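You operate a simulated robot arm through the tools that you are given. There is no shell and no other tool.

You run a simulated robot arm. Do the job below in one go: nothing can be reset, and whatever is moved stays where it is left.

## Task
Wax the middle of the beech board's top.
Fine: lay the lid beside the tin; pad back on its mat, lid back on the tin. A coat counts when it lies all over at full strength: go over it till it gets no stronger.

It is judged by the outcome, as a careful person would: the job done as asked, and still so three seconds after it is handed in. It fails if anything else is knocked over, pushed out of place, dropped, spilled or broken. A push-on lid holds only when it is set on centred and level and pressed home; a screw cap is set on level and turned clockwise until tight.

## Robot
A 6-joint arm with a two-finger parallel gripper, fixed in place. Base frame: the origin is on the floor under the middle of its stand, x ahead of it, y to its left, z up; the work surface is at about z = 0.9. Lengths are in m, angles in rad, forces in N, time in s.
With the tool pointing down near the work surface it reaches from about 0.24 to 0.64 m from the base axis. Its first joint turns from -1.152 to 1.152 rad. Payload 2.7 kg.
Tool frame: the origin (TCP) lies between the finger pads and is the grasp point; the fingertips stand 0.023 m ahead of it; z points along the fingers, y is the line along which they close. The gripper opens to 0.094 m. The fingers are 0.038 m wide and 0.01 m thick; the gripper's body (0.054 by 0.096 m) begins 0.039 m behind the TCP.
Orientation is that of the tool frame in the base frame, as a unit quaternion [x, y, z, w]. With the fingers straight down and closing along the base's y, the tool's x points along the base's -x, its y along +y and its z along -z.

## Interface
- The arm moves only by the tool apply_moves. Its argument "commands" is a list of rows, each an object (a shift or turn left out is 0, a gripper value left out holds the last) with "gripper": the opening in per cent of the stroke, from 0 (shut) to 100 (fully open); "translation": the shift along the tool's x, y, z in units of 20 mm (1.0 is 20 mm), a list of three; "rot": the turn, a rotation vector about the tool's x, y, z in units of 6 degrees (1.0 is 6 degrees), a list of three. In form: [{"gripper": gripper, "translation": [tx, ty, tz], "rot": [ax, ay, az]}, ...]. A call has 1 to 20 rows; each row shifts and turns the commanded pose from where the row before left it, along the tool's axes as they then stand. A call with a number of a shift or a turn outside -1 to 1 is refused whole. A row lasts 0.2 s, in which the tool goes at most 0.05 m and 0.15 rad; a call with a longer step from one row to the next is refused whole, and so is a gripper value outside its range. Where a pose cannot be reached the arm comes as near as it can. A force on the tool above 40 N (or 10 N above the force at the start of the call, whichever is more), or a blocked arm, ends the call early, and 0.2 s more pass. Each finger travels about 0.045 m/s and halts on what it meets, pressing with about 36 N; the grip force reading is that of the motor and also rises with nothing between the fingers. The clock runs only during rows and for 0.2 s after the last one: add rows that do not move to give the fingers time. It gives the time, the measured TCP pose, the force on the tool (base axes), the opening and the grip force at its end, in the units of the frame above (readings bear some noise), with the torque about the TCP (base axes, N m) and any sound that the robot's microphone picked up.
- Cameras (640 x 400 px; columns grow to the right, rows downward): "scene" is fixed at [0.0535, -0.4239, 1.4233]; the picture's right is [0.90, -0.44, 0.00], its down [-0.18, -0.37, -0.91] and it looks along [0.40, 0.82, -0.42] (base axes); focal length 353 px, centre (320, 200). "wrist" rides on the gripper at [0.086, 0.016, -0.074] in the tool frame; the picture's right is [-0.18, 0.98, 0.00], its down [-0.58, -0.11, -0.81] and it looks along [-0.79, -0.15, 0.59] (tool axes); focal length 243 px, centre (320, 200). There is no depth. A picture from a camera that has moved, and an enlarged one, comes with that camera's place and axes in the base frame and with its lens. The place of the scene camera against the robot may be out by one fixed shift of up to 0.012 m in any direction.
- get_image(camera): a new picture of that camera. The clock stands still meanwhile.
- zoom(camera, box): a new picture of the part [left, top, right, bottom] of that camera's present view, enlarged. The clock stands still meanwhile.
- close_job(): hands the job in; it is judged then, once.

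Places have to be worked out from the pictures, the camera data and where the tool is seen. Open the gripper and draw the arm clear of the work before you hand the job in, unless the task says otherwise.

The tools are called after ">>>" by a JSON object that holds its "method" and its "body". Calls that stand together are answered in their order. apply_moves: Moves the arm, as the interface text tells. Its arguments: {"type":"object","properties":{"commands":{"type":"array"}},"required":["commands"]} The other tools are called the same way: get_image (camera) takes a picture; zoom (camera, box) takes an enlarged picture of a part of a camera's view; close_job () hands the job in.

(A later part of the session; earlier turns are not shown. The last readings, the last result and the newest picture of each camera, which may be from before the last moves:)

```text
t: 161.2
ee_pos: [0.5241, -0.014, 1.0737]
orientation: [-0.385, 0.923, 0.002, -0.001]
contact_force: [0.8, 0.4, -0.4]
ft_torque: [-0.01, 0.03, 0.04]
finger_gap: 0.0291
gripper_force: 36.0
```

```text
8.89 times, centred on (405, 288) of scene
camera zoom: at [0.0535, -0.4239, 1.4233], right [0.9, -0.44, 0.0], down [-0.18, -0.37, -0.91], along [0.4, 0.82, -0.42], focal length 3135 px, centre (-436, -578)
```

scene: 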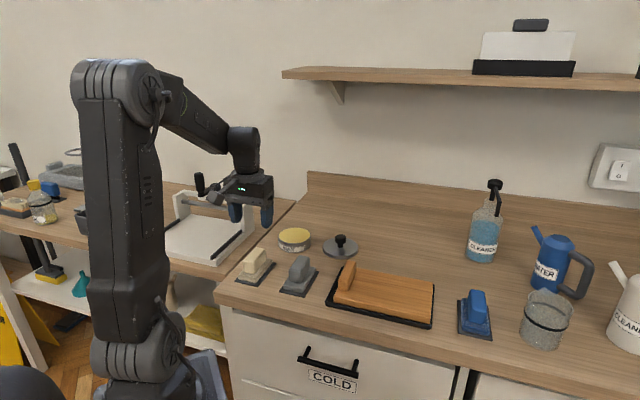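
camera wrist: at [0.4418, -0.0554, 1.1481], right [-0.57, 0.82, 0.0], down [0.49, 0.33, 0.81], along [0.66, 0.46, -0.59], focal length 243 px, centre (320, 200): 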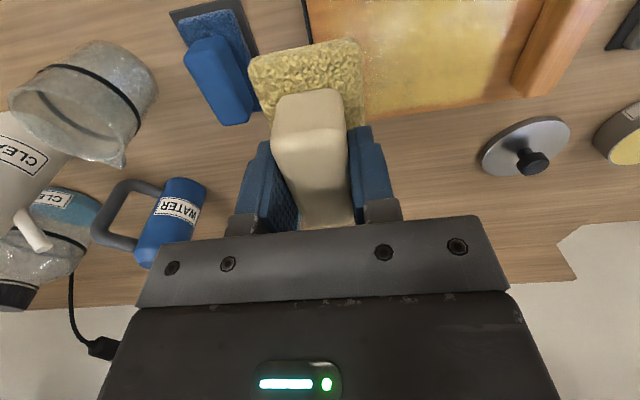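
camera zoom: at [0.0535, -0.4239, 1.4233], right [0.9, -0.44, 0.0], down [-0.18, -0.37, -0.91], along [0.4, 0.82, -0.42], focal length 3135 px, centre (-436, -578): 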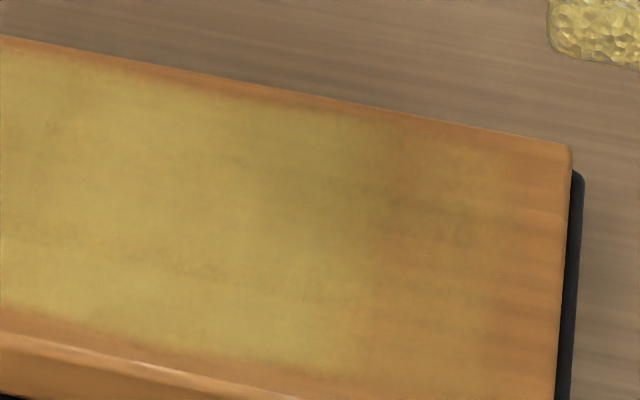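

Coverage is nearly even; I'll do one more reload and round to be sure it is at full strength everywhere in the middle.

>>> {"method": "apply_moves", "body": {"commands": [{"translation": [-0.427, 0.998, 0]}, {"translation": [-0.427, 0.998, 0]}, {"translation": [-0.427, 0.998, 0]}, {"translation": [-0.427, 0.998, 0]}, {"translation": [-0.427, 0.998, 0]}, {"translation": [-0.427, 0.998, 0]}, {"translation": [-0.427, 0.998, 0]}, {"translation": [-0.427, 0.998, 0]}, {"translation": [-0.427, 0.998, 0]}, {"translation": [-0.427, 0.998, 0]}, {"translation": [-0.427, 0.998, 0]}, {"translation": [-0.427, 0.998, 0]}, {"translation": [-0.427, 0.998, 0]}, {"translation": [-0.427, 0.998, 0]}, {"translation": [-0.427, 0.998, 0]}, {"translation": [-0.427, 0.998, 0]}, {"translation": [-0.427, 0.998, 0]}, {"translation": [-0.427, 0.998, 0]}, {"translation": [-0.427, 0.998, 0]}, {}]}}

>>> {"method": "apply_moves", "body": {"commands": [{"translation": [0, 0, 1]}, {"translation": [0, 0, 1]}, {"translation": [0, 0, 1]}, {"translation": [0, 0, 1]}, {"translation": [0, 0, 0.6]}, {}]}}

```text
t: 165.4
ee_pos: [0.3667, 0.3685, 1.0746]
orientation: [-0.385, 0.923, 0.002, 0.001]
contact_force: [-0.5, 0.1, -0.8]
ft_torque: [0.01, 0.0, 0.04]
finger_gap: 0.0293
gripper_force: 36.2
```

```text
t: 166.8
ee_pos: [0.3672, 0.3698, 0.9825]
orientation: [-0.385, 0.923, 0.002, -0.001]
contact_force: [0.0, 0.5, -0.7]
ft_torque: [0.02, 0.0, 0.02]
finger_gap: 0.0291
gripper_force: 36.3
```

>>> {"method": "apply_moves", "body": {"commands": [{"translation": [-0.03, -0.05, 0.25]}, {"translation": [0, 0, 0.12]}, {"translation": [0, 0, 0.1]}, {}, {}]}}

```text
t: 168.0
ee_pos: [0.3684, 0.3672, 0.9736]
orientation: [-0.385, 0.923, 0.002, 0.001]
contact_force: [0.3, 0.2, -1.3]
ft_torque: [0.0, 0.0, -0.04]
finger_gap: 0.0294
gripper_force: 35.9
```

>>> {"method": "apply_moves", "body": {"commands": [{"translation": [0, 0, 0.06]}, {"translation": [0, 0, 0.04]}, {}, {}, {}]}}

>>> {"method": "zoom", "body": {"camera": "scene", "box": [260, 200, 330, 260]}}

```text
t: 169.2
ee_pos: [0.3675, 0.3686, 0.9732]
orientation: [-0.385, 0.923, 0.002, 0.0]
contact_force: [0.0, -0.2, -0.1]
ft_torque: [0.01, -0.01, 0.01]
finger_gap: 0.0294
gripper_force: 35.6
```

```text
6.67 times, centred on (295, 230) of scene
camera zoom: at [0.0535, -0.4239, 1.4233], right [0.9, -0.44, 0.0], down [-0.18, -0.37, -0.91], along [0.4, 0.82, -0.42], focal length 2351 px, centre (487, 0)
```

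zoom: 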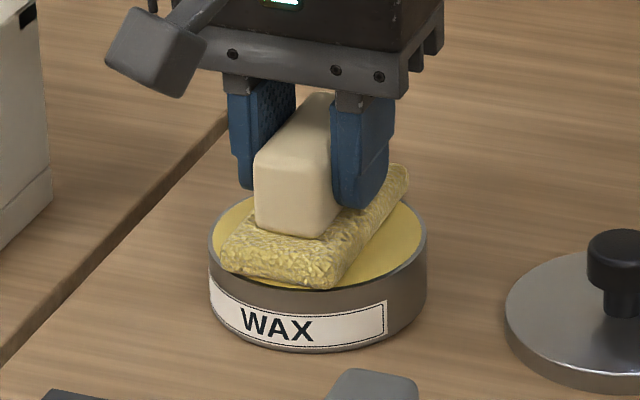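

Nearly touching; a little lower to press.

>>> {"method": "apply_moves", "body": {"commands": [{"translation": [0, 0, 0.06]}, {}, {}, {}]}}

```text
t: 170.2
ee_pos: [0.3673, 0.3697, 0.9717]
orientation: [-0.385, 0.923, 0.002, 0.002]
contact_force: [-2.1, -2.5, 18.7]
ft_torque: [-0.39, -0.01, -0.02]
finger_gap: 0.0291
gripper_force: 35.9
```

Pressed at 19 N. Lifting and returning to the board for the next round.

>>> {"method": "apply_moves", "body": {"commands": [{}, {"translation": [0, 0, -0.3]}, {"translation": [0, 0, -1]}, {"translation": [0, 0, -1]}, {"translation": [0, 0, -1]}, {"translation": [0.478, -0.981, -0.1]}, {"translation": [0.478, -0.981, -0.1]}, {"translation": [0.478, -0.981, -0.1]}, {"translation": [0.478, -0.981, -0.1]}, {"translation": [0.478, -0.981, -0.1]}, {"translation": [0.478, -0.981, -0.1]}, {"translation": [0.478, -0.981, -0.1]}, {"translation": [0.478, -0.981, -0.1]}, {"translation": [0.478, -0.981, -0.1]}, {"translation": [0.478, -0.981, 0]}, {"translation": [0.478, -0.981, 0]}, {"translation": [0.478, -0.981, 0]}, {"translation": [0.478, -0.981, 0]}, {"translation": [0.478, -0.981, 0]}, {"translation": [0.478, -0.981, 0]}]}}

>>> {"method": "apply_moves", "body": {"commands": [{}, {"translation": [0, 0, 1]}, {"translation": [0, 0, 1]}, {"translation": [0, 0, 1]}, {"translation": [0, 0, 0.8]}, {}]}}

```text
t: 174.4
ee_pos: [0.4742, 0.0603, 1.0537]
orientation: [-0.384, 0.923, 0.002, 0.0]
contact_force: [-0.4, -0.3, -1.4]
ft_torque: [-0.03, 0.01, 0.01]
finger_gap: 0.0292
gripper_force: 36.5
```

```text
t: 175.8
ee_pos: [0.4749, 0.0624, 0.9767]
orientation: [-0.385, 0.923, 0.002, 0.0]
contact_force: [0.1, -0.1, -0.5]
ft_torque: [-0.03, -0.02, 0.03]
finger_gap: 0.0292
gripper_force: 35.6
```

>>> {"method": "apply_moves", "body": {"commands": [{"translation": [0, 0, 0.4]}, {"translation": [0, 0, 0.15]}, {"translation": [0, 0, 0.08]}, {"translation": [0, 0, 0.04]}, {}]}}

```text
t: 177.0
ee_pos: [0.4751, 0.0591, 0.9645]
orientation: [-0.385, 0.923, 0.002, 0.001]
contact_force: [-0.1, 0.6, 2.7]
ft_torque: [0.08, -0.18, 0.03]
finger_gap: 0.0291
gripper_force: 36.3
```

Light contact; I add a bit of pressure and run the passes across the full middle with width offsets.

>>> {"method": "apply_moves", "body": {"commands": [{"translation": [0, -0.53, 0.045]}, {"translation": [0, -0.53, 0]}, {"translation": [0, 0.593, 0]}, {"translation": [0, 0.593, 0]}, {"translation": [0, 0.593, 0]}, {"translation": [0, 0.593, 0]}, {"translation": [0, 0.593, 0]}, {"translation": [0, 0.593, 0]}, {"translation": [0, 0.593, 0]}, {"translation": [0.4, -0.593, 0]}, {"translation": [0, -0.593, 0]}, {"translation": [0, -0.593, 0]}, {"translation": [0, -0.593, 0]}, {"translation": [0, -0.593, 0]}, {"translation": [0, -0.593, 0]}, {"translation": [0, -0.593, 0]}, {}]}}

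>>> {"method": "apply_moves", "body": {"commands": [{"translation": [-0.8, 0.593, 0]}, {"translation": [0, 0.593, 0]}, {"translation": [0, 0.593, 0]}, {"translation": [0, 0.593, 0]}, {"translation": [0, 0.593, 0]}, {"translation": [0, 0.593, 0]}, {"translation": [0, 0.593, 0]}, {"translation": [0.4, -0.593, 0]}, {"translation": [0, -0.593, 0]}, {"translation": [0, -0.593, 0]}, {"translation": [0, -0.593, 0]}, {"translation": [0, -0.593, 0]}, {"translation": [0, -0.593, 0]}, {"translation": [0, -0.593, 0]}, {}]}}

>>> {"method": "zoom", "body": {"camera": "scene", "box": [320, 230, 440, 330]}}

```text
t: 180.6
ee_pos: [0.4838, 0.0377, 0.9653]
orientation: [-0.385, 0.923, 0.002, 0.001]
contact_force: [-7.3, 5.0, 24.9]
ft_torque: [0.09, 0.08, -0.04]
finger_gap: 0.0295
gripper_force: 35.9
```

```text
t: 183.8
ee_pos: [0.4897, 0.0425, 0.9631]
orientation: [-0.385, 0.923, 0.002, 0.001]
contact_force: [0.5, 0.6, 2.6]
ft_torque: [0.1, -0.11, 0.03]
finger_gap: 0.0292
gripper_force: 36.1
```

```text
4.00 times, centred on (380, 280) of scene
camera zoom: at [0.0534, -0.4239, 1.4233], right [0.9, -0.44, 0.0], down [-0.18, -0.37, -0.91], along [0.4, 0.82, -0.42], focal length 1411 px, centre (80, -120)
```

zoom: 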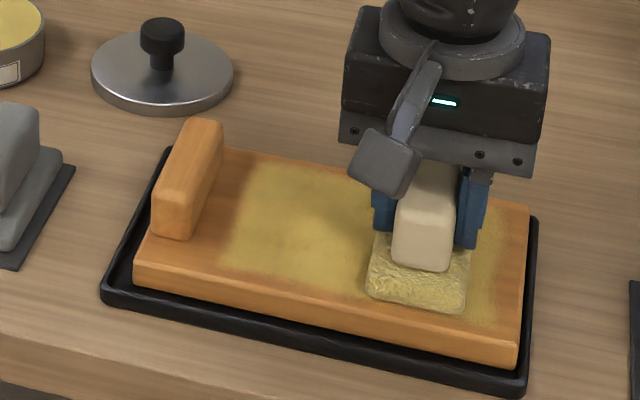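

Lifting off to inspect the result.

>>> {"method": "apply_moves", "body": {"commands": [{"translation": [0, 0, -0.5]}, {"translation": [0, 0, -1]}, {"translation": [0, 0, -1]}, {"translation": [0, 0, -1]}, {"translation": [0, -0.5, -1]}, {"translation": [0.3, -1, -1]}, {"translation": [0.3, -1, 0]}, {"translation": [0.3, -0.7, 0]}, {}]}}

>>> {"method": "zoom", "body": {"camera": "scene", "box": [345, 258, 425, 318]}}

>>> {"method": "zoom", "body": {"camera": "wrist", "box": [300, 0, 560, 140]}}

>>> {"method": "zoom", "body": {"camera": "scene", "box": [320, 230, 440, 330]}}

```text
t: 185.8
ee_pos: [0.5235, -0.0152, 1.072]
orientation: [-0.385, 0.923, 0.002, 0.001]
contact_force: [-1.1, 0.0, -0.5]
ft_torque: [0.0, 0.0, 0.02]
finger_gap: 0.0293
gripper_force: 36.1
```

```text
6.67 times, centred on (385, 288) of scene
camera zoom: at [0.0535, -0.4239, 1.4233], right [0.9, -0.44, 0.0], down [-0.18, -0.37, -0.91], along [0.4, 0.82, -0.42], focal length 2351 px, centre (-113, -387)
```

zoom: 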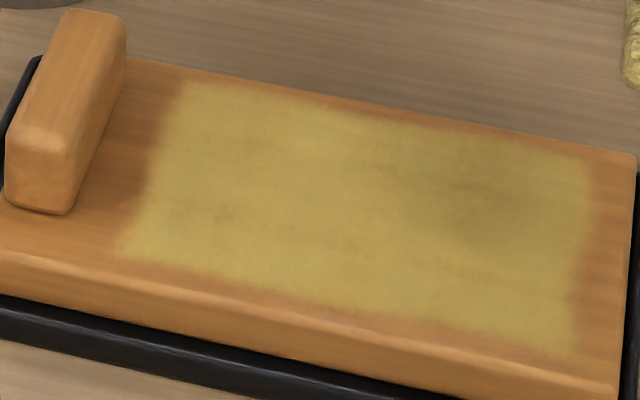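

```text
2.46 times, centred on (430, 70) of wrist
camera zoom: at [0.4514, -0.0658, 1.1479], right [-0.57, 0.82, 0.0], down [0.49, 0.33, 0.81], along [0.66, 0.46, -0.59], focal length 597 px, centre (49, 520)
```

zoom: 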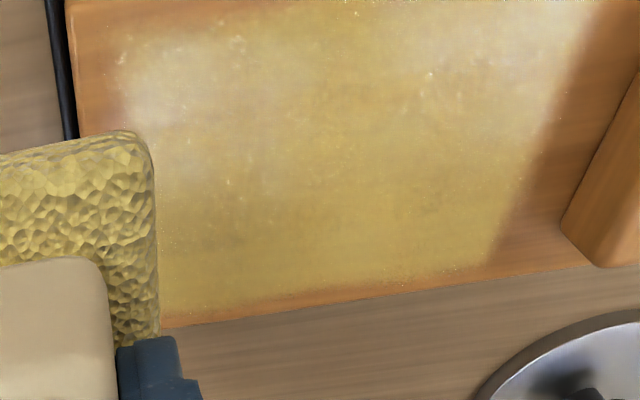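

```text
4.00 times, centred on (380, 280) of scene
camera zoom: at [0.0535, -0.4239, 1.4233], right [0.9, -0.44, 0.0], down [-0.18, -0.37, -0.91], along [0.4, 0.82, -0.42], focal length 1411 px, centre (80, -120)
```

zoom: 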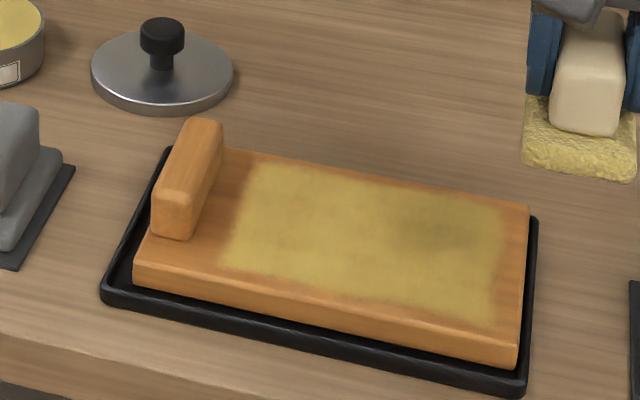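

The coat is even and saturated over the middle, but it sits slightly toward the back edge (about 17 mm bare in front vs 9 mm at the back). I add a few passes shifted 12 mm toward the front to make the middle symmetric.

>>> {"method": "apply_moves", "body": {"commands": [{"translation": [-0.0975, 0.944, 0]}, {"translation": [-0.0975, 0.944, 0]}, {"translation": [-0.0975, 0.944, 0]}, {"translation": [-0.0975, 0.944, 0]}, {"translation": [0, 0, 1]}, {"translation": [0, 0, 1]}, {"translation": [0, 0, 1]}, {"translation": [0, 0, 1]}, {"translation": [0, 0, 1]}, {"translation": [0, 0, 0.15]}, {}]}}

>>> {"method": "apply_moves", "body": {"commands": [{"translation": [0, 0, 0.1]}, {"translation": [0, 0, 0.06]}, {}]}}

```text
t: 188.2
ee_pos: [0.4757, 0.0455, 0.9692]
orientation: [-0.385, 0.923, 0.002, 0.001]
contact_force: [-0.5, 0.0, -0.5]
ft_torque: [-0.03, 0.04, 0.03]
finger_gap: 0.0294
gripper_force: 36.3
```

```text
t: 189.0
ee_pos: [0.4748, 0.0443, 0.9664]
orientation: [-0.385, 0.923, 0.002, 0.0]
contact_force: [1.0, 0.8, -0.8]
ft_torque: [0.0, -0.01, 0.0]
finger_gap: 0.0293
gripper_force: 36.2
```

>>> {"method": "apply_moves", "body": {"commands": [{"translation": [0, 0, 0.08]}, {"translation": [0, 0, 0.05]}, {}]}}

```text
t: 189.8
ee_pos: [0.4749, 0.0452, 0.9646]
orientation: [-0.385, 0.923, 0.002, 0.001]
contact_force: [-0.2, -0.6, 0.0]
ft_torque: [-0.01, 0.02, -0.03]
finger_gap: 0.0292
gripper_force: 36.1
```

>>> {"method": "apply_moves", "body": {"commands": [{"translation": [0, 0, 0.05]}, {}]}}

```text
t: 190.4
ee_pos: [0.4762, 0.0456, 0.9633]
orientation: [-0.385, 0.923, 0.002, 0.0]
contact_force: [0.3, 0.1, -1.0]
ft_torque: [-0.05, 0.0, 0.02]
finger_gap: 0.0292
gripper_force: 36.2
```

>>> {"method": "apply_moves", "body": {"commands": [{"translation": [0, 0, 0.05]}, {}]}}

>>> {"method": "zoom", "body": {"camera": "scene", "box": [320, 230, 440, 330]}}

```text
t: 191.0
ee_pos: [0.4758, 0.0462, 0.9622]
orientation: [-0.385, 0.923, 0.002, 0.002]
contact_force: [-1.1, -0.5, 9.4]
ft_torque: [-0.32, 0.06, -0.02]
finger_gap: 0.0292
gripper_force: 35.9
```

```text
4.00 times, centred on (380, 280) of scene
camera zoom: at [0.0534, -0.4239, 1.4233], right [0.9, -0.44, 0.0], down [-0.18, -0.37, -0.91], along [0.4, 0.82, -0.42], focal length 1411 px, centre (80, -120)
```

zoom: 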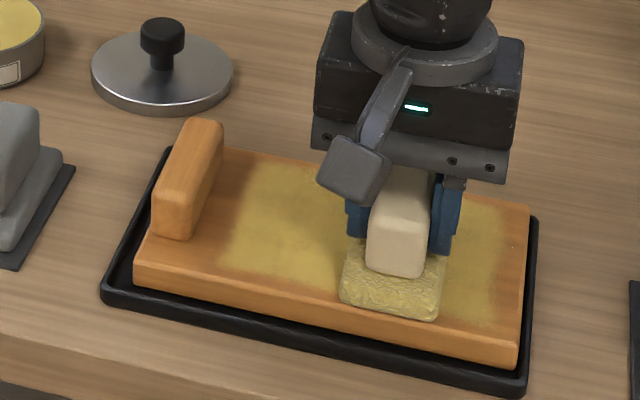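

Contact 9 N, pad close to the front edge. Three passes here.

>>> {"method": "apply_moves", "body": {"commands": [{"translation": [0, 0.595, 0.01]}, {"translation": [0, 0.595, 0]}, {"translation": [0, 0.595, 0]}, {"translation": [0, 0.595, 0]}, {"translation": [0, 0.595, 0]}, {"translation": [0, 0.595, 0]}, {"translation": [0, -0.595, 0]}, {"translation": [0, -0.595, 0]}, {"translation": [0, -0.595, 0]}, {"translation": [0, -0.595, 0]}, {"translation": [0, -0.595, 0]}, {"translation": [0, -0.595, 0]}, {"translation": [-0.3, 0.595, 0]}, {"translation": [0, 0.595, 0]}, {"translation": [0, 0.595, 0]}, {"translation": [0, 0.595, 0]}, {"translation": [0, 0.595, 0]}, {"translation": [0, 0.595, 0]}, {}]}}

>>> {"method": "zoom", "body": {"camera": "scene", "box": [320, 230, 440, 330]}}

```text
t: 195.0
ee_pos: [0.4296, 0.1016, 0.962]
orientation: [-0.385, 0.923, 0.002, 0.0]
contact_force: [7.1, -3.9, 16.7]
ft_torque: [0.04, -0.37, -0.06]
finger_gap: 0.0293
gripper_force: 36.2
```

```text
4.00 times, centred on (380, 280) of scene
camera zoom: at [0.0534, -0.424, 1.4233], right [0.9, -0.44, 0.0], down [-0.18, -0.37, -0.91], along [0.4, 0.82, -0.42], focal length 1411 px, centre (80, -120)
```

zoom: 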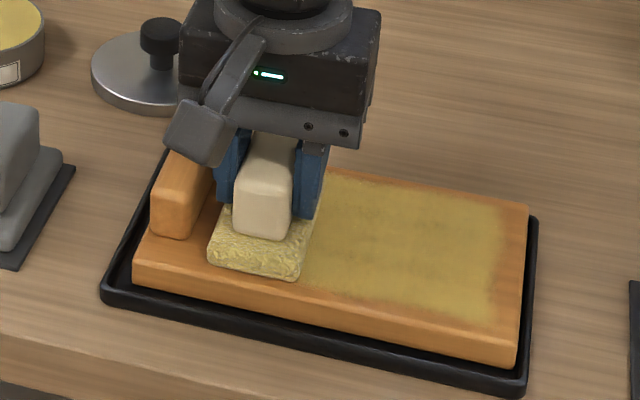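

Two more finishing passes over the centre line, then lift to check.

>>> {"method": "apply_moves", "body": {"commands": [{"translation": [0, -0.595, 0]}, {"translation": [0, -0.595, 0]}, {"translation": [0, -0.595, 0]}, {"translation": [0, -0.595, 0]}, {"translation": [0, -0.595, 0]}, {"translation": [0, -0.595, 0]}, {"translation": [0, 0.595, 0]}, {"translation": [0, 0.595, 0]}, {"translation": [0, 0.595, 0]}, {"translation": [0, 0.595, 0]}, {"translation": [0, 0.595, 0]}, {"translation": [0, 0.5, 0]}, {"translation": [0, -0.5, -0.05]}, {"translation": [0, 0, -0.5]}, {"translation": [0, 0, -1]}, {"translation": [0, 0, -1]}, {"translation": [0, 0, -1]}, {}]}}

>>> {"method": "apply_moves", "body": {"commands": [{"translation": [0, 1, 0]}, {"translation": [0, 1, 0]}, {"translation": [0, 1, 0]}, {"translation": [0, 1, 0]}, {"translation": [0, 1, 0]}, {"translation": [0, 1, 0]}, {}]}}

>>> {"method": "zoom", "body": {"camera": "scene", "box": [345, 258, 425, 318]}}

>>> {"method": "zoom", "body": {"camera": "scene", "box": [220, 190, 450, 330]}}

```text
t: 198.8
ee_pos: [0.4372, 0.0896, 1.0337]
orientation: [-0.385, 0.923, 0.002, 0.0]
contact_force: [1.1, -0.2, -1.1]
ft_torque: [0.0, -0.02, 0.03]
finger_gap: 0.029
gripper_force: 35.7
```

```text
t: 200.4
ee_pos: [0.3517, 0.1768, 1.0319]
orientation: [-0.385, 0.923, 0.003, 0.0]
contact_force: [-0.1, -0.2, -0.5]
ft_torque: [0.02, 0.01, 0.01]
finger_gap: 0.0291
gripper_force: 36.2
```

```text
6.67 times, centred on (385, 288) of scene
camera zoom: at [0.0535, -0.4239, 1.4233], right [0.9, -0.44, 0.0], down [-0.18, -0.37, -0.91], along [0.4, 0.82, -0.42], focal length 2351 px, centre (-113, -387)
```

zoom: 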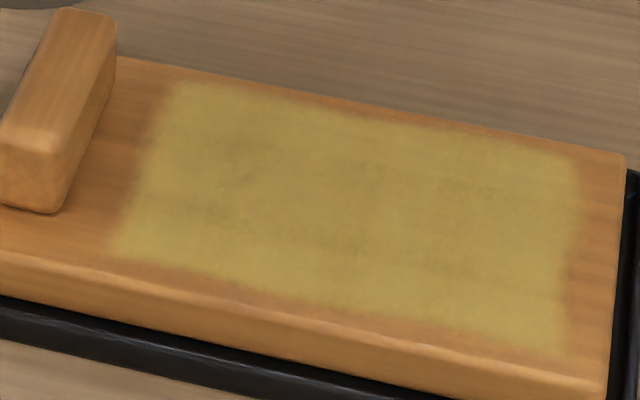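

```text
2.78 times, centred on (335, 260) of scene
camera zoom: at [0.0535, -0.4239, 1.4233], right [0.9, -0.44, 0.0], down [-0.18, -0.37, -0.91], along [0.4, 0.82, -0.42], focal length 981 px, centre (278, 33)
```

zoom: 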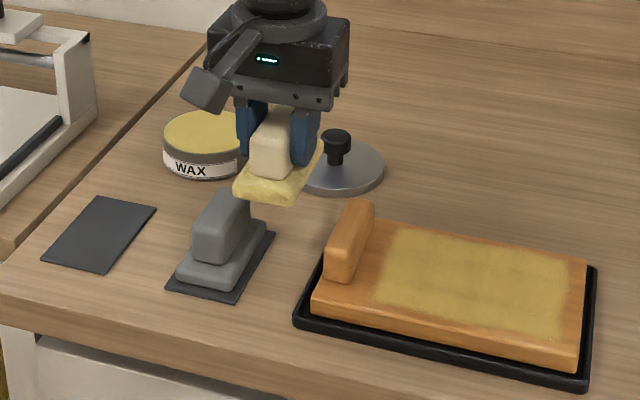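

The coat is now even over a clean rectangular area. To be sure the right edge is fully covered too, I make a few passes a little further right and see whether the area changes.

>>> {"method": "apply_moves", "body": {"commands": [{"translation": [0, -0.94, 0]}, {"translation": [0, -0.94, 0]}, {"translation": [0, -0.94, 0]}, {"translation": [0, -0.94, 0]}, {"translation": [0, -0.94, 0]}, {"translation": [0, -0.94, 0]}, {"translation": [0, -0.94, 0]}, {"translation": [0, -0.94, 0]}, {"translation": [0, -0.94, 0]}, {"translation": [0, -0.94, 0]}, {"translation": [0, -0.94, 0]}, {}, {"translation": [0, 0, 1]}, {"translation": [0, 0, 1]}, {"translation": [0, 0, 1]}, {"translation": [0, 0, 0.2]}, {}]}}

>>> {"method": "apply_moves", "body": {"commands": [{"translation": [0, 0, 0.1]}, {"translation": [0, 0, 0.06]}, {}]}}

```text
t: 204.0
ee_pos: [0.499, 0.0298, 0.9701]
orientation: [-0.385, 0.923, 0.001, 0.0]
contact_force: [0.7, -0.4, -0.8]
ft_torque: [0.02, 0.02, 0.0]
finger_gap: 0.0293
gripper_force: 35.9
```

```text
t: 204.8
ee_pos: [0.4981, 0.0308, 0.9668]
orientation: [-0.385, 0.923, 0.002, 0.0]
contact_force: [0.3, 0.7, -0.1]
ft_torque: [-0.03, 0.0, -0.01]
finger_gap: 0.0291
gripper_force: 36.2
```

>>> {"method": "apply_moves", "body": {"commands": [{"translation": [0, 0, 0.1]}, {"translation": [0, 0, 0.06]}, {}]}}

```text
t: 205.6
ee_pos: [0.4992, 0.0314, 0.9631]
orientation: [-0.385, 0.923, 0.002, 0.0]
contact_force: [-0.2, 0.1, -1.2]
ft_torque: [-0.02, 0.03, -0.03]
finger_gap: 0.0293
gripper_force: 36.0
```

>>> {"method": "apply_moves", "body": {"commands": [{"translation": [0, 0, 0.06]}, {"translation": [0, 0, 0.04]}, {}]}}

```text
t: 206.4
ee_pos: [0.4993, 0.0307, 0.9626]
orientation: [-0.385, 0.923, 0.002, 0.001]
contact_force: [-5.8, 0.3, 17.0]
ft_torque: [-0.13, 0.13, -0.05]
finger_gap: 0.0295
gripper_force: 35.9
```

Contact 17 N; I ease slightly and make short passes over the right end of the patch.

>>> {"method": "apply_moves", "body": {"commands": [{"translation": [0, 0.5, -0.02]}, {"translation": [0, 0.5, 0]}, {"translation": [0, 0.5, 0]}, {"translation": [0, 0.5, 0]}, {"translation": [0.4, -0.5, 0]}, {"translation": [0, -0.5, 0]}, {"translation": [0, -0.5, 0]}, {"translation": [0, -0.5, 0]}, {"translation": [-0.7, 0.5, 0]}, {"translation": [0, 0.5, 0]}, {"translation": [0, 0.5, 0]}, {"translation": [0, 0.5, 0]}, {"translation": [0, -0.5, 0]}, {"translation": [0, -0.5, 0]}, {"translation": [0, -0.5, 0]}, {"translation": [0.3, 0.5, 0]}, {"translation": [0, 0.5, 0]}, {}]}}

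>>> {"method": "apply_moves", "body": {"commands": [{"translation": [0, 0, -0.5]}, {"translation": [0, 0, -1]}, {"translation": [0, 0, -1]}, {"translation": [0, 0, -1]}, {"translation": [0, 1, 0]}, {"translation": [0, 1, 0]}, {"translation": [0, 1, 0]}, {"translation": [0, 1, 0]}, {"translation": [0, 1, 0]}, {"translation": [0, 1, 0]}, {"translation": [0, 1, 0]}, {"translation": [0, 1, 0]}, {"translation": [0, 1, 0]}, {}]}}

>>> {"method": "zoom", "body": {"camera": "scene", "box": [345, 258, 425, 318]}}

>>> {"method": "zoom", "body": {"camera": "scene", "box": [320, 230, 440, 330]}}

```text
t: 210.2
ee_pos: [0.4782, 0.0509, 0.9619]
orientation: [-0.386, 0.923, 0.001, 0.002]
contact_force: [6.3, -10.5, 22.7]
ft_torque: [-0.44, -0.07, 0.09]
finger_gap: 0.0292
gripper_force: 36.3
```

```text
t: 213.2
ee_pos: [0.3494, 0.1787, 1.0315]
orientation: [-0.386, 0.923, 0.002, 0.001]
contact_force: [0.7, 0.4, -0.4]
ft_torque: [0.02, -0.05, 0.02]
finger_gap: 0.0292
gripper_force: 36.1
```

```text
6.67 times, centred on (385, 288) of scene
camera zoom: at [0.0535, -0.4239, 1.4233], right [0.9, -0.44, 0.0], down [-0.18, -0.37, -0.91], along [0.4, 0.82, -0.42], focal length 2351 px, centre (-113, -387)
```

zoom: 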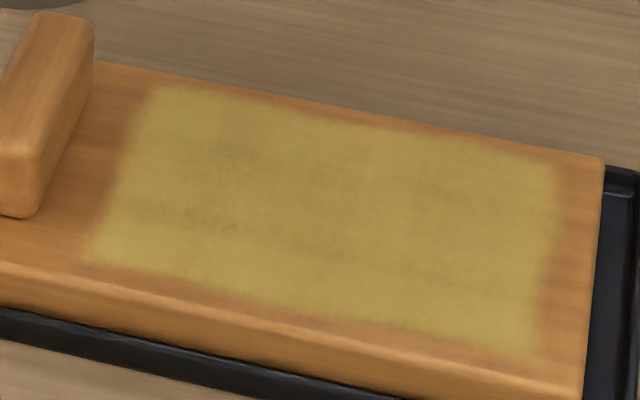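

```text
4.00 times, centred on (380, 280) of scene
camera zoom: at [0.0535, -0.4239, 1.4233], right [0.9, -0.44, 0.0], down [-0.18, -0.37, -0.91], along [0.4, 0.82, -0.42], focal length 1411 px, centre (80, -120)
```

zoom: 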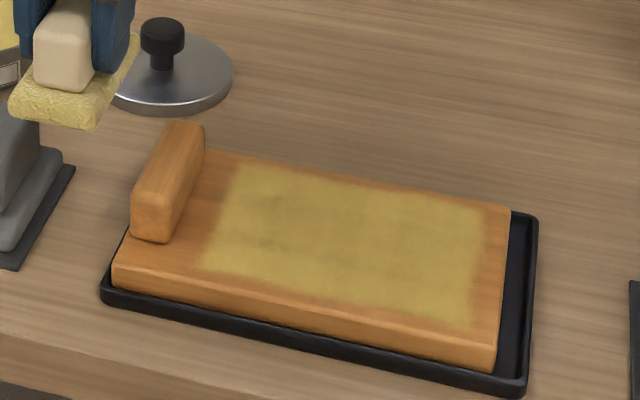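

The area didn't grow, so the middle patch is fully and evenly coated (bare margins stay the same). The board sits at the tray's left stop, about 7 mm from where it began; I press and drag it gently back toward its original spot.

>>> {"method": "apply_moves", "body": {"commands": [{"translation": [-0.035, -0.927, 0]}, {"translation": [-0.035, -0.927, 0]}, {"translation": [-0.035, -0.927, 0]}, {"translation": [-0.035, -0.927, 0]}, {"translation": [-0.035, -0.927, 0]}, {"translation": [-0.035, -0.927, 0]}, {"translation": [-0.035, -0.927, 0]}, {}, {"translation": [0, 0, 1]}, {"translation": [0, 0, 1]}, {"translation": [0, 0, 1]}, {"translation": [0, 0, 0.25]}, {"translation": [0, 0, 0.1]}, {}]}}

>>> {"method": "apply_moves", "body": {"commands": [{"translation": [0, 0, 0.06]}, {"translation": [0, 0, 0.06]}, {}]}}

```text
t: 216.2
ee_pos: [0.4445, 0.0921, 0.964]
orientation: [-0.385, 0.923, 0.003, 0.0]
contact_force: [-0.2, 0.6, -1.2]
ft_torque: [-0.01, 0.0, 0.04]
finger_gap: 0.0291
gripper_force: 35.9
```

```text
t: 217.0
ee_pos: [0.4446, 0.0907, 0.962]
orientation: [-0.385, 0.923, 0.002, 0.001]
contact_force: [-1.0, -0.8, 5.8]
ft_torque: [-0.11, -0.13, 0.03]
finger_gap: 0.0292
gripper_force: 35.9
```

>>> {"method": "apply_moves", "body": {"commands": [{"translation": [0, 0, 0.1]}, {}, {"translation": [0, -0.2, 0]}, {"translation": [0, -0.2, 0]}, {}]}}

>>> {"method": "zoom", "body": {"camera": "scene", "box": [320, 230, 440, 330]}}

```text
t: 218.2
ee_pos: [0.4517, 0.0864, 0.9616]
orientation: [-0.386, 0.922, 0.002, 0.004]
contact_force: [-5.1, 11.0, 34.5]
ft_torque: [-0.19, 0.52, -0.02]
finger_gap: 0.029
gripper_force: 36.1
```

```text
4.00 times, centred on (380, 280) of scene
camera zoom: at [0.0529, -0.4237, 1.4234], right [0.9, -0.44, 0.0], down [-0.18, -0.37, -0.91], along [0.4, 0.82, -0.42], focal length 1411 px, centre (80, -120)
```

zoom: 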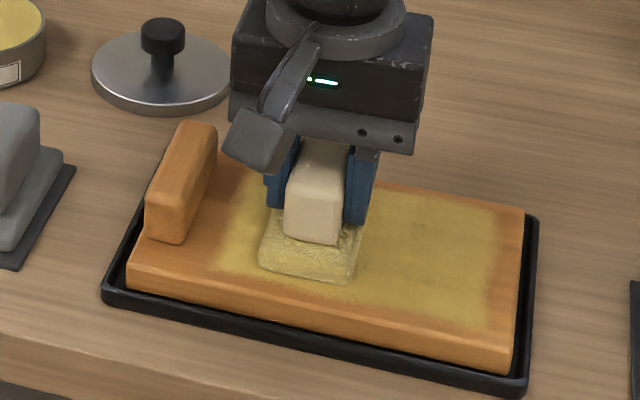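

The board is back at its original position in the tray. I lift straight off and check the coat a last time while heading toward the beige pad's mat.

>>> {"method": "apply_moves", "body": {"commands": [{"translation": [0, 0, -0.2]}, {"translation": [0, 0, -0.6]}, {"translation": [0, 0, -1]}, {"translation": [0, 0, -1]}, {"translation": [0, 0, -1]}, {"translation": [0, 0, -0.5]}, {}]}}

```text
t: 219.8
ee_pos: [0.4506, 0.0853, 1.0455]
orientation: [-0.385, 0.923, 0.003, 0.0]
contact_force: [-0.5, -0.3, -0.3]
ft_torque: [0.0, 0.0, 0.0]
finger_gap: 0.0293
gripper_force: 36.3
```

>>> {"method": "apply_moves", "body": {"commands": [{"translation": [0.024, 0.993, 0]}, {"translation": [0.024, 0.993, 0]}, {"translation": [0.024, 0.993, 0]}, {"translation": [0.024, 0.993, 0]}, {"translation": [0.024, 0.993, 0]}, {"translation": [0.024, 0.993, 0]}, {"translation": [0.024, 0.993, 0]}, {"translation": [0.024, 0.993, 0]}, {"translation": [0.024, 0.993, 0]}, {"translation": [0.024, 0.993, 0]}, {"translation": [0.024, 0.993, 0]}, {"translation": [0.024, 0.993, 0]}, {"translation": [0.024, 0.993, 0]}, {"translation": [0.024, 0.993, 0]}, {"translation": [0.024, 0.993, 0]}, {}]}}

>>> {"method": "zoom", "body": {"camera": "scene", "box": [320, 230, 440, 330]}}

>>> {"method": "get_image", "body": {"camera": "wrist"}}

>>> {"method": "zoom", "body": {"camera": "scene", "box": [210, 180, 350, 310]}}

```text
t: 223.2
ee_pos: [0.2327, 0.2884, 1.0481]
orientation: [-0.385, 0.923, 0.002, 0.001]
contact_force: [-0.5, -0.3, -0.9]
ft_torque: [0.0, -0.01, 0.02]
finger_gap: 0.0293
gripper_force: 36.3
```

```text
4.00 times, centred on (380, 280) of scene
camera zoom: at [0.0535, -0.4239, 1.4233], right [0.9, -0.44, 0.0], down [-0.18, -0.37, -0.91], along [0.4, 0.82, -0.42], focal length 1411 px, centre (80, -120)
```

zoom: 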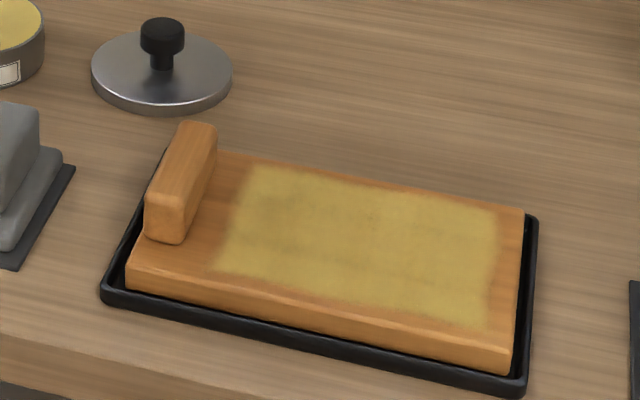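

```text
taken
camera wrist: at [0.1609, 0.2382, 1.1231], right [-0.57, 0.82, 0.0], down [0.49, 0.33, 0.81], along [0.66, 0.46, -0.59], focal length 243 px, centre (320, 200)
```

wrist: 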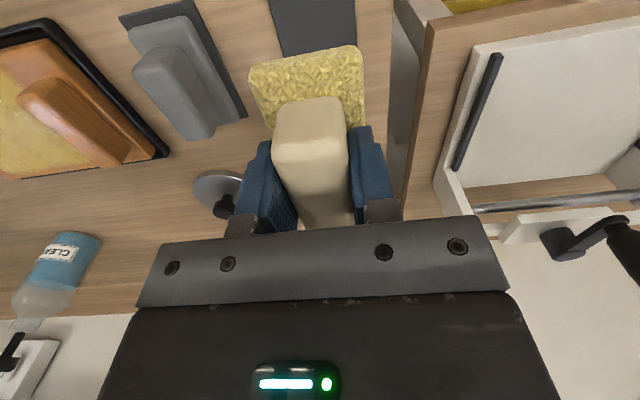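

```text
3.08 times, centred on (280, 245) of scene
camera zoom: at [0.0535, -0.4239, 1.4233], right [0.9, -0.44, 0.0], down [-0.18, -0.37, -0.91], along [0.4, 0.82, -0.42], focal length 1085 px, centre (443, 62)
```

zoom: 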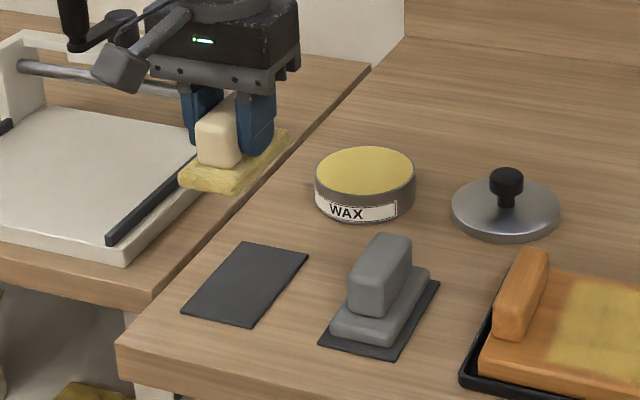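

The coat on the board looks uniform. The pad is over its mat; I correct by 2 mm and lower to just above it for an alignment check.

>>> {"method": "apply_moves", "body": {"commands": [{"translation": [-0.1, 0, 1]}, {"translation": [0, 0, 1]}, {"translation": [0, 0, 1]}, {"translation": [0, 0, 1]}, {"translation": [0, 0, 0.5]}, {}]}}

>>> {"method": "zoom", "body": {"camera": "scene", "box": [220, 220, 300, 300]}}

>>> {"method": "zoom", "body": {"camera": "wrist", "box": [220, 0, 400, 120]}}

```text
t: 224.6
ee_pos: [0.2341, 0.2909, 0.9577]
orientation: [-0.385, 0.923, 0.002, 0.0]
contact_force: [0.6, 0.1, -1.1]
ft_torque: [-0.02, -0.02, 0.03]
finger_gap: 0.0293
gripper_force: 35.8
```

```text
5.00 times, centred on (260, 260) of scene
camera zoom: at [0.0535, -0.4239, 1.4233], right [0.9, -0.44, 0.0], down [-0.18, -0.37, -0.91], along [0.4, 0.82, -0.42], focal length 1763 px, centre (620, -100)
```

zoom: 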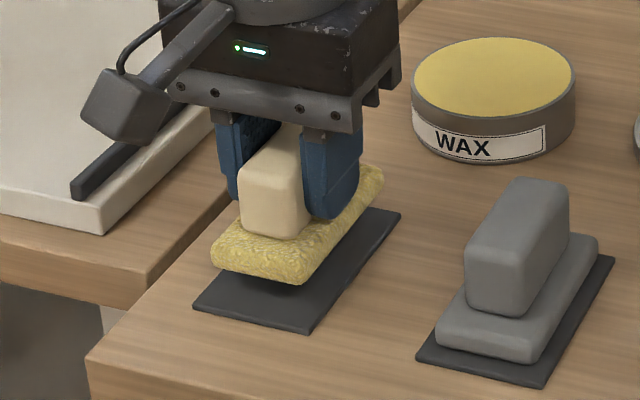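

```text
3.33 times, centred on (310, 60) of wrist
camera zoom: at [0.1625, 0.2398, 1.0329], right [-0.57, 0.82, 0.0], down [0.49, 0.33, 0.81], along [0.66, 0.46, -0.59], focal length 809 px, centre (353, 667)
```

zoom: 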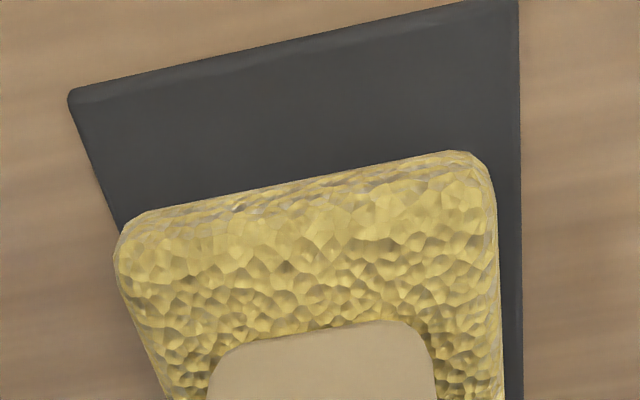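

Yaw and position line up with the mat. Lowering in fine steps to contact.

>>> {"method": "apply_moves", "body": {"commands": [{"translation": [0, -0.04, 0.3]}, {"translation": [0, 0, 0.15]}, {"translation": [0, 0, 0.08]}, {}]}}

```text
t: 225.6
ee_pos: [0.235, 0.2912, 0.9461]
orientation: [-0.386, 0.923, 0.002, 0.001]
contact_force: [0.7, 0.0, -0.5]
ft_torque: [0.03, -0.01, -0.01]
finger_gap: 0.0289
gripper_force: 36.0
```

>>> {"method": "apply_moves", "body": {"commands": [{"translation": [0, 0, 0.06]}, {"translation": [0, 0, 0.04]}, {}]}}

>>> {"method": "zoom", "body": {"camera": "scene", "box": [220, 220, 300, 300]}}

>>> {"method": "zoom", "body": {"camera": "wrist", "box": [220, 0, 400, 120]}}

```text
t: 226.4
ee_pos: [0.235, 0.2901, 0.9452]
orientation: [-0.384, 0.923, 0.001, 0.001]
contact_force: [-0.5, 0.2, -0.9]
ft_torque: [-0.01, 0.01, 0.01]
finger_gap: 0.0291
gripper_force: 35.9
```

```text
5.00 times, centred on (260, 260) of scene
camera zoom: at [0.0535, -0.4239, 1.4233], right [0.9, -0.44, 0.0], down [-0.18, -0.37, -0.91], along [0.4, 0.82, -0.42], focal length 1763 px, centre (620, -100)
```

zoom: 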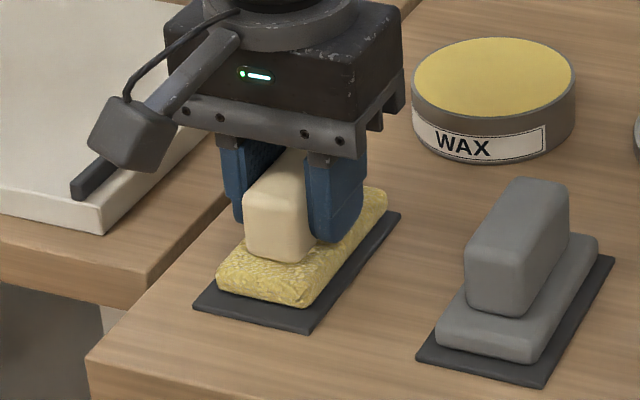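

```text
3.33 times, centred on (310, 60) of wrist
camera zoom: at [0.1635, 0.2394, 1.0197], right [-0.57, 0.82, 0.0], down [0.49, 0.33, 0.81], along [0.66, 0.46, -0.59], focal length 809 px, centre (353, 667)
```

zoom: 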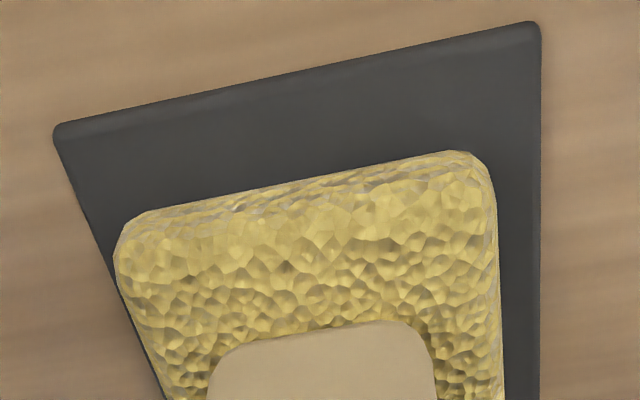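

>>> {"method": "apply_moves", "body": {"commands": [{"translation": [0.06, 0, 0.06]}, {}]}}

```text
t: 227.0
ee_pos: [0.2348, 0.2899, 0.9432]
orientation: [-0.386, 0.923, 0.003, 0.001]
contact_force: [1.0, 0.7, 8.3]
ft_torque: [0.05, -0.39, -0.02]
finger_gap: 0.0291
gripper_force: 36.3
```

Contact 8 N. Releasing and rising straight up.

>>> {"method": "apply_moves", "body": {"commands": [{"gripper": 70}, {}, {}, {}, {}, {"translation": [0, 0, -0.5]}, {"translation": [0, 0, -1]}, {"translation": [0, 0, -1]}, {"translation": [0, 0, -1]}, {"translation": [0, 0, -1]}, {"translation": [0, 0, -1]}, {}]}}

>>> {"method": "zoom", "body": {"camera": "scene", "box": [220, 200, 340, 300]}}

>>> {"method": "get_image", "body": {"camera": "wrist"}}

```text
t: 229.6
ee_pos: [0.2337, 0.2905, 1.0537]
orientation: [-0.386, 0.923, 0.002, 0.0]
contact_force: [0.2, 0.3, -0.2]
ft_torque: [0.02, -0.02, -0.01]
finger_gap: 0.0659
gripper_force: 0.2
```

```text
4.00 times, centred on (280, 250) of scene
camera zoom: at [0.0535, -0.4239, 1.4233], right [0.9, -0.44, 0.0], down [-0.18, -0.37, -0.91], along [0.4, 0.82, -0.42], focal length 1411 px, centre (480, 0)
```

zoom: 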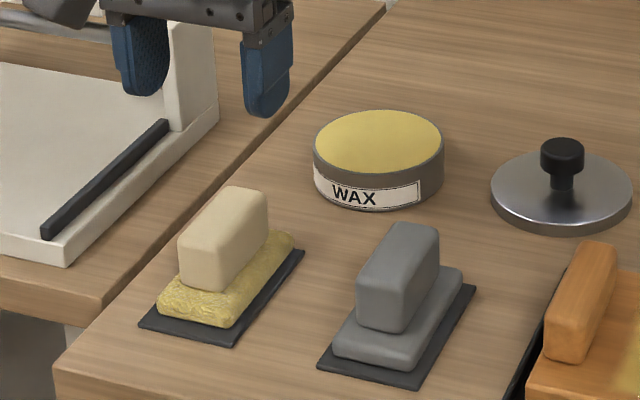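

```text
taken
camera wrist: at [0.1622, 0.2396, 1.129], right [-0.57, 0.82, 0.0], down [0.49, 0.33, 0.81], along [0.66, 0.46, -0.59], focal length 243 px, centre (320, 200)
```

wrist: 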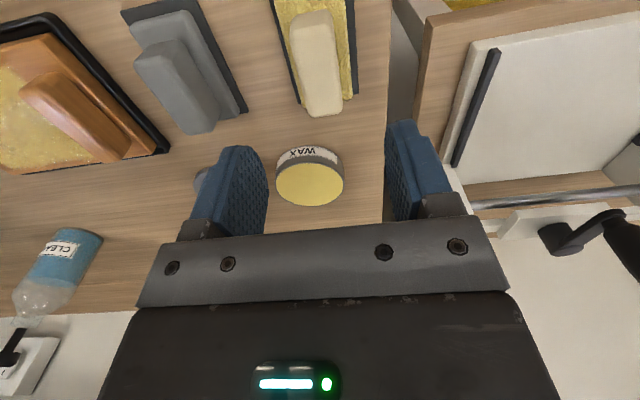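

The pad is flat on its mat. Next the lid: I check the tin hasn't shifted (same zoom as before), then turn the tool back to yaw 0 and travel to above the lid at (0.469, 0.291).

>>> {"method": "zoom", "body": {"camera": "scene", "box": [270, 220, 320, 260]}}

>>> {"method": "apply_moves", "body": {"commands": [{"translation": [0, 0, -1]}, {"rot": [0, 0, 0.945]}, {"rot": [0, 0, 0.945]}, {"rot": [0, 0, 0.945]}, {"rot": [0, 0, 0.945]}, {"rot": [0, 0, 0.945]}, {"rot": [0, 0, 0.945]}, {"rot": [0, 0, 0.945]}, {"rot": [0, 0, 0.945]}, {"translation": [-0.98, 0, 0]}, {"translation": [-0.98, 0, 0]}, {"translation": [-0.98, 0, 0]}, {"translation": [-0.98, 0, 0]}, {"translation": [-0.98, 0, 0]}, {"translation": [-0.98, 0, 0]}, {"translation": [-0.98, 0, 0]}, {}]}}

```text
10.00 times, centred on (295, 240) of scene
camera zoom: at [0.0535, -0.4239, 1.4233], right [0.9, -0.44, 0.0], down [-0.18, -0.37, -0.91], along [0.4, 0.82, -0.42], focal length 3527 px, centre (570, -200)
```

zoom: 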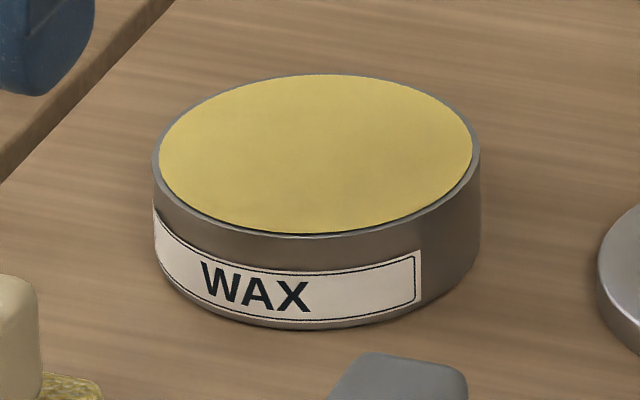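

```text
t: 233.2
ee_pos: [0.3714, 0.2896, 1.0724]
orientation: [0.0, 1.0, 0.001, -0.001]
contact_force: [-1.1, 0.0, 0.4]
ft_torque: [-0.01, 0.03, -0.03]
finger_gap: 0.0659
gripper_force: 0.1
```

The tin is pixel-identical to before. Continuing to above the lid.

>>> {"method": "apply_moves", "body": {"commands": [{"gripper": 60, "translation": [-0.976, 0.012, 0]}, {"translation": [-0.976, 0.012, 0]}, {"translation": [-0.976, 0.012, 0]}, {"translation": [-0.976, 0.012, 0]}, {"translation": [-0.976, 0.012, 0]}, {}, {}]}}

>>> {"method": "zoom", "body": {"camera": "wrist", "box": [250, 0, 390, 120]}}

```text
t: 234.8
ee_pos: [0.4703, 0.2891, 1.0727]
orientation: [0.0, 1.0, 0.001, -0.001]
contact_force: [0.0, 0.0, 0.4]
ft_torque: [-0.01, -0.04, 0.02]
finger_gap: 0.0563
gripper_force: 0.1
```

```text
3.33 times, centred on (320, 60) of wrist
camera zoom: at [0.3834, 0.3048, 1.1477], right [0.18, 0.98, 0.0], down [0.58, -0.11, 0.8], along [0.79, -0.15, -0.59], focal length 809 px, centre (320, 667)
```

zoom: 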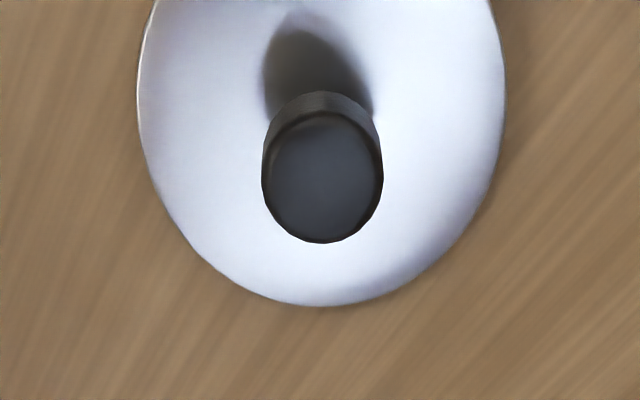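

The knob is at about (0.4685, 0.290). I correct by 1 mm, lower to z≈0.938 and grip it.

>>> {"method": "apply_moves", "body": {"commands": [{"translation": [0.045, 0.06, 1]}, {"translation": [0, 0, 1]}, {"translation": [0, 0, 1]}, {"translation": [0, 0, 1]}, {"translation": [0, 0, 1]}, {"translation": [0, 0, 1]}, {"translation": [0, 0, 0.7]}, {}]}}

>>> {"method": "apply_moves", "body": {"commands": [{"gripper": 0}, {}, {}, {}, {}]}}

>>> {"method": "zoom", "body": {"camera": "scene", "box": [300, 200, 380, 260]}}

```text
t: 236.6
ee_pos: [0.4682, 0.2924, 0.9379]
orientation: [0.001, 1.0, 0.002, -0.001]
contact_force: [-0.2, 0.3, -0.9]
ft_torque: [-0.03, 0.0, -0.01]
finger_gap: 0.0564
gripper_force: 0.0
```

```text
t: 237.8
ee_pos: [0.469, 0.2915, 0.9383]
orientation: [0.001, 1.0, 0.002, -0.001]
contact_force: [-1.3, -0.4, -0.3]
ft_torque: [0.03, 0.01, -0.04]
finger_gap: 0.0277
gripper_force: 35.7
```

```text
6.67 times, centred on (340, 230) of scene
camera zoom: at [0.0535, -0.4239, 1.4233], right [0.9, -0.44, 0.0], down [-0.18, -0.37, -0.91], along [0.4, 0.82, -0.42], focal length 2351 px, centre (187, 0)
```

zoom: 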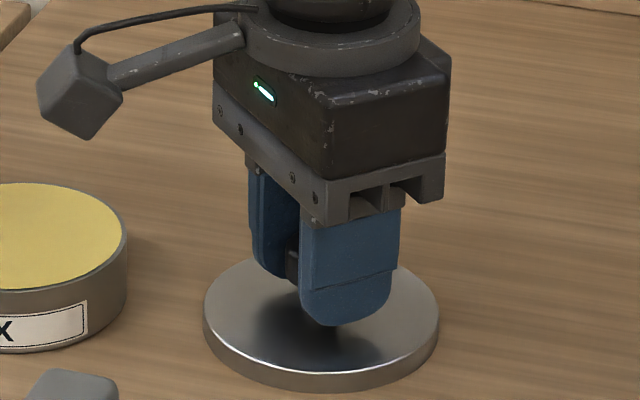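

The knob is held (27.7 mm). I read the wrist camera pose for precise alignment, then lift the lid.

>>> {"method": "get_image", "body": {"camera": "wrist"}}

>>> {"method": "apply_moves", "body": {"commands": [{"translation": [0, 0, -0.5]}, {"translation": [0, 0, -1]}, {"translation": [0, 0, -1]}, {"translation": [0, 0, -1]}, {}]}}

>>> {"method": "get_image", "body": {"camera": "wrist"}}

```text
taken
camera wrist: at [0.3827, 0.3073, 1.0139], right [0.18, 0.98, 0.0], down [0.58, -0.11, 0.8], along [0.79, -0.15, -0.59], focal length 243 px, centre (320, 200)
```

wrist: 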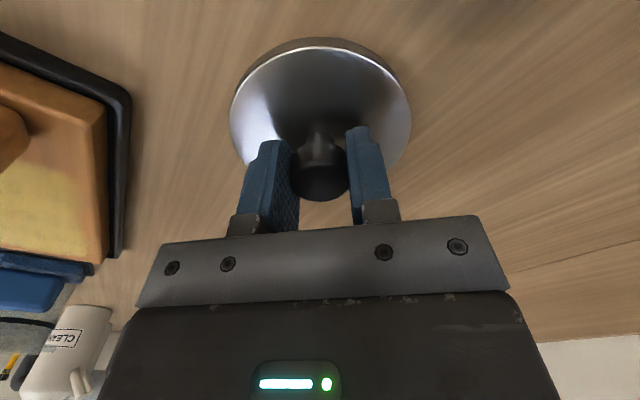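

```text
t: 239.0
ee_pos: [0.467, 0.2928, 1.007]
orientation: [0.001, 1.0, 0.002, 0.0]
contact_force: [-0.3, -0.5, -0.6]
ft_torque: [-0.03, -0.01, 0.02]
finger_gap: 0.0283
gripper_force: 35.5
```

```text
taken
camera wrist: at [0.3821, 0.3074, 1.0832], right [0.18, 0.98, 0.0], down [0.58, -0.11, 0.81], along [0.79, -0.15, -0.59], focal length 243 px, centre (320, 200)
```

wrist: 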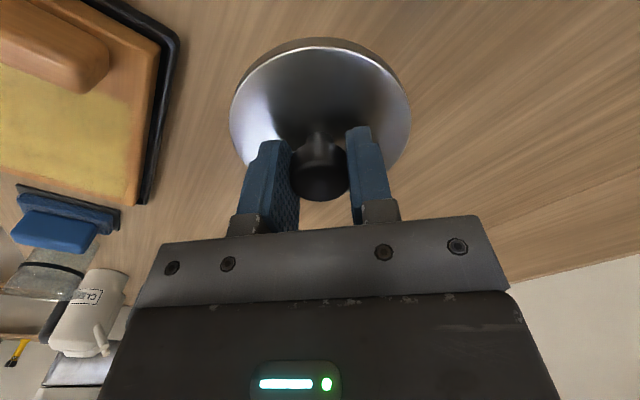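

The lid is held just as before. I level the tiny tool tilt and carry it to exactly above the tin (target camera pose x 0.2823, y 0.3835, as when I lifted it off).

>>> {"method": "apply_moves", "body": {"commands": [{"rot": [0.04, 0, 0]}, {"translation": [0.998, 0.761, 0]}, {"translation": [0.998, 0.761, 0]}, {"translation": [0.998, 0.761, 0]}, {"translation": [0.998, 0.761, 0]}, {"translation": [0.998, 0.761, 0]}, {}, {}]}}

>>> {"method": "get_image", "body": {"camera": "wrist"}}

>>> {"method": "zoom", "body": {"camera": "scene", "box": [240, 170, 350, 270]}}

```text
t: 240.8
ee_pos: [0.3686, 0.37, 1.0071]
orientation: [0.001, 1.0, -0.001, -0.001]
contact_force: [-0.4, -0.8, -0.2]
ft_torque: [0.0, -0.02, 0.02]
finger_gap: 0.0279
gripper_force: 36.0
```

```text
taken
camera wrist: at [0.2824, 0.3843, 1.0832], right [0.19, 0.98, 0.0], down [0.58, -0.11, 0.81], along [0.79, -0.15, -0.59], focal length 243 px, centre (320, 200)
```

wrist: 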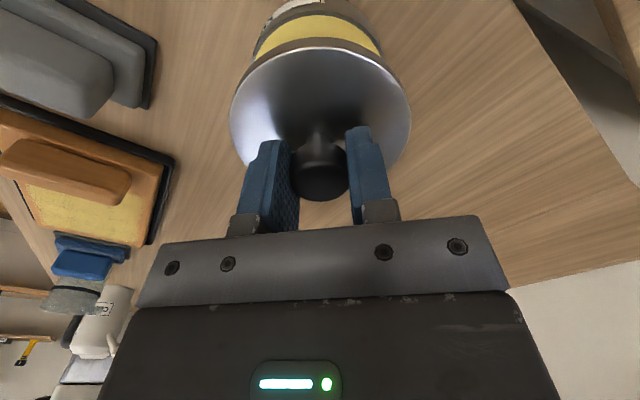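

```text
4.00 times, centred on (295, 220) of scene
camera zoom: at [0.0535, -0.4239, 1.4233], right [0.9, -0.44, 0.0], down [-0.18, -0.37, -0.91], along [0.4, 0.82, -0.42], focal length 1411 px, centre (420, 120)
```

zoom: 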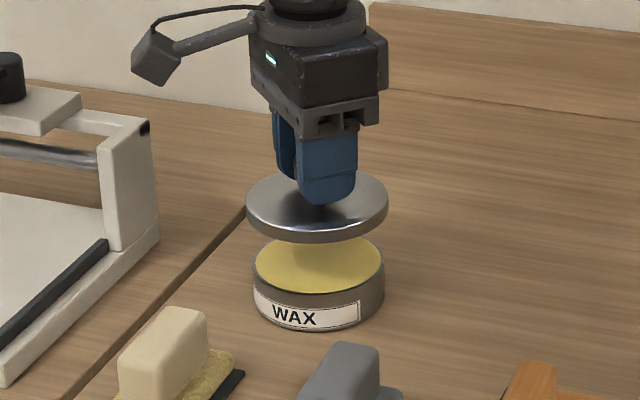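

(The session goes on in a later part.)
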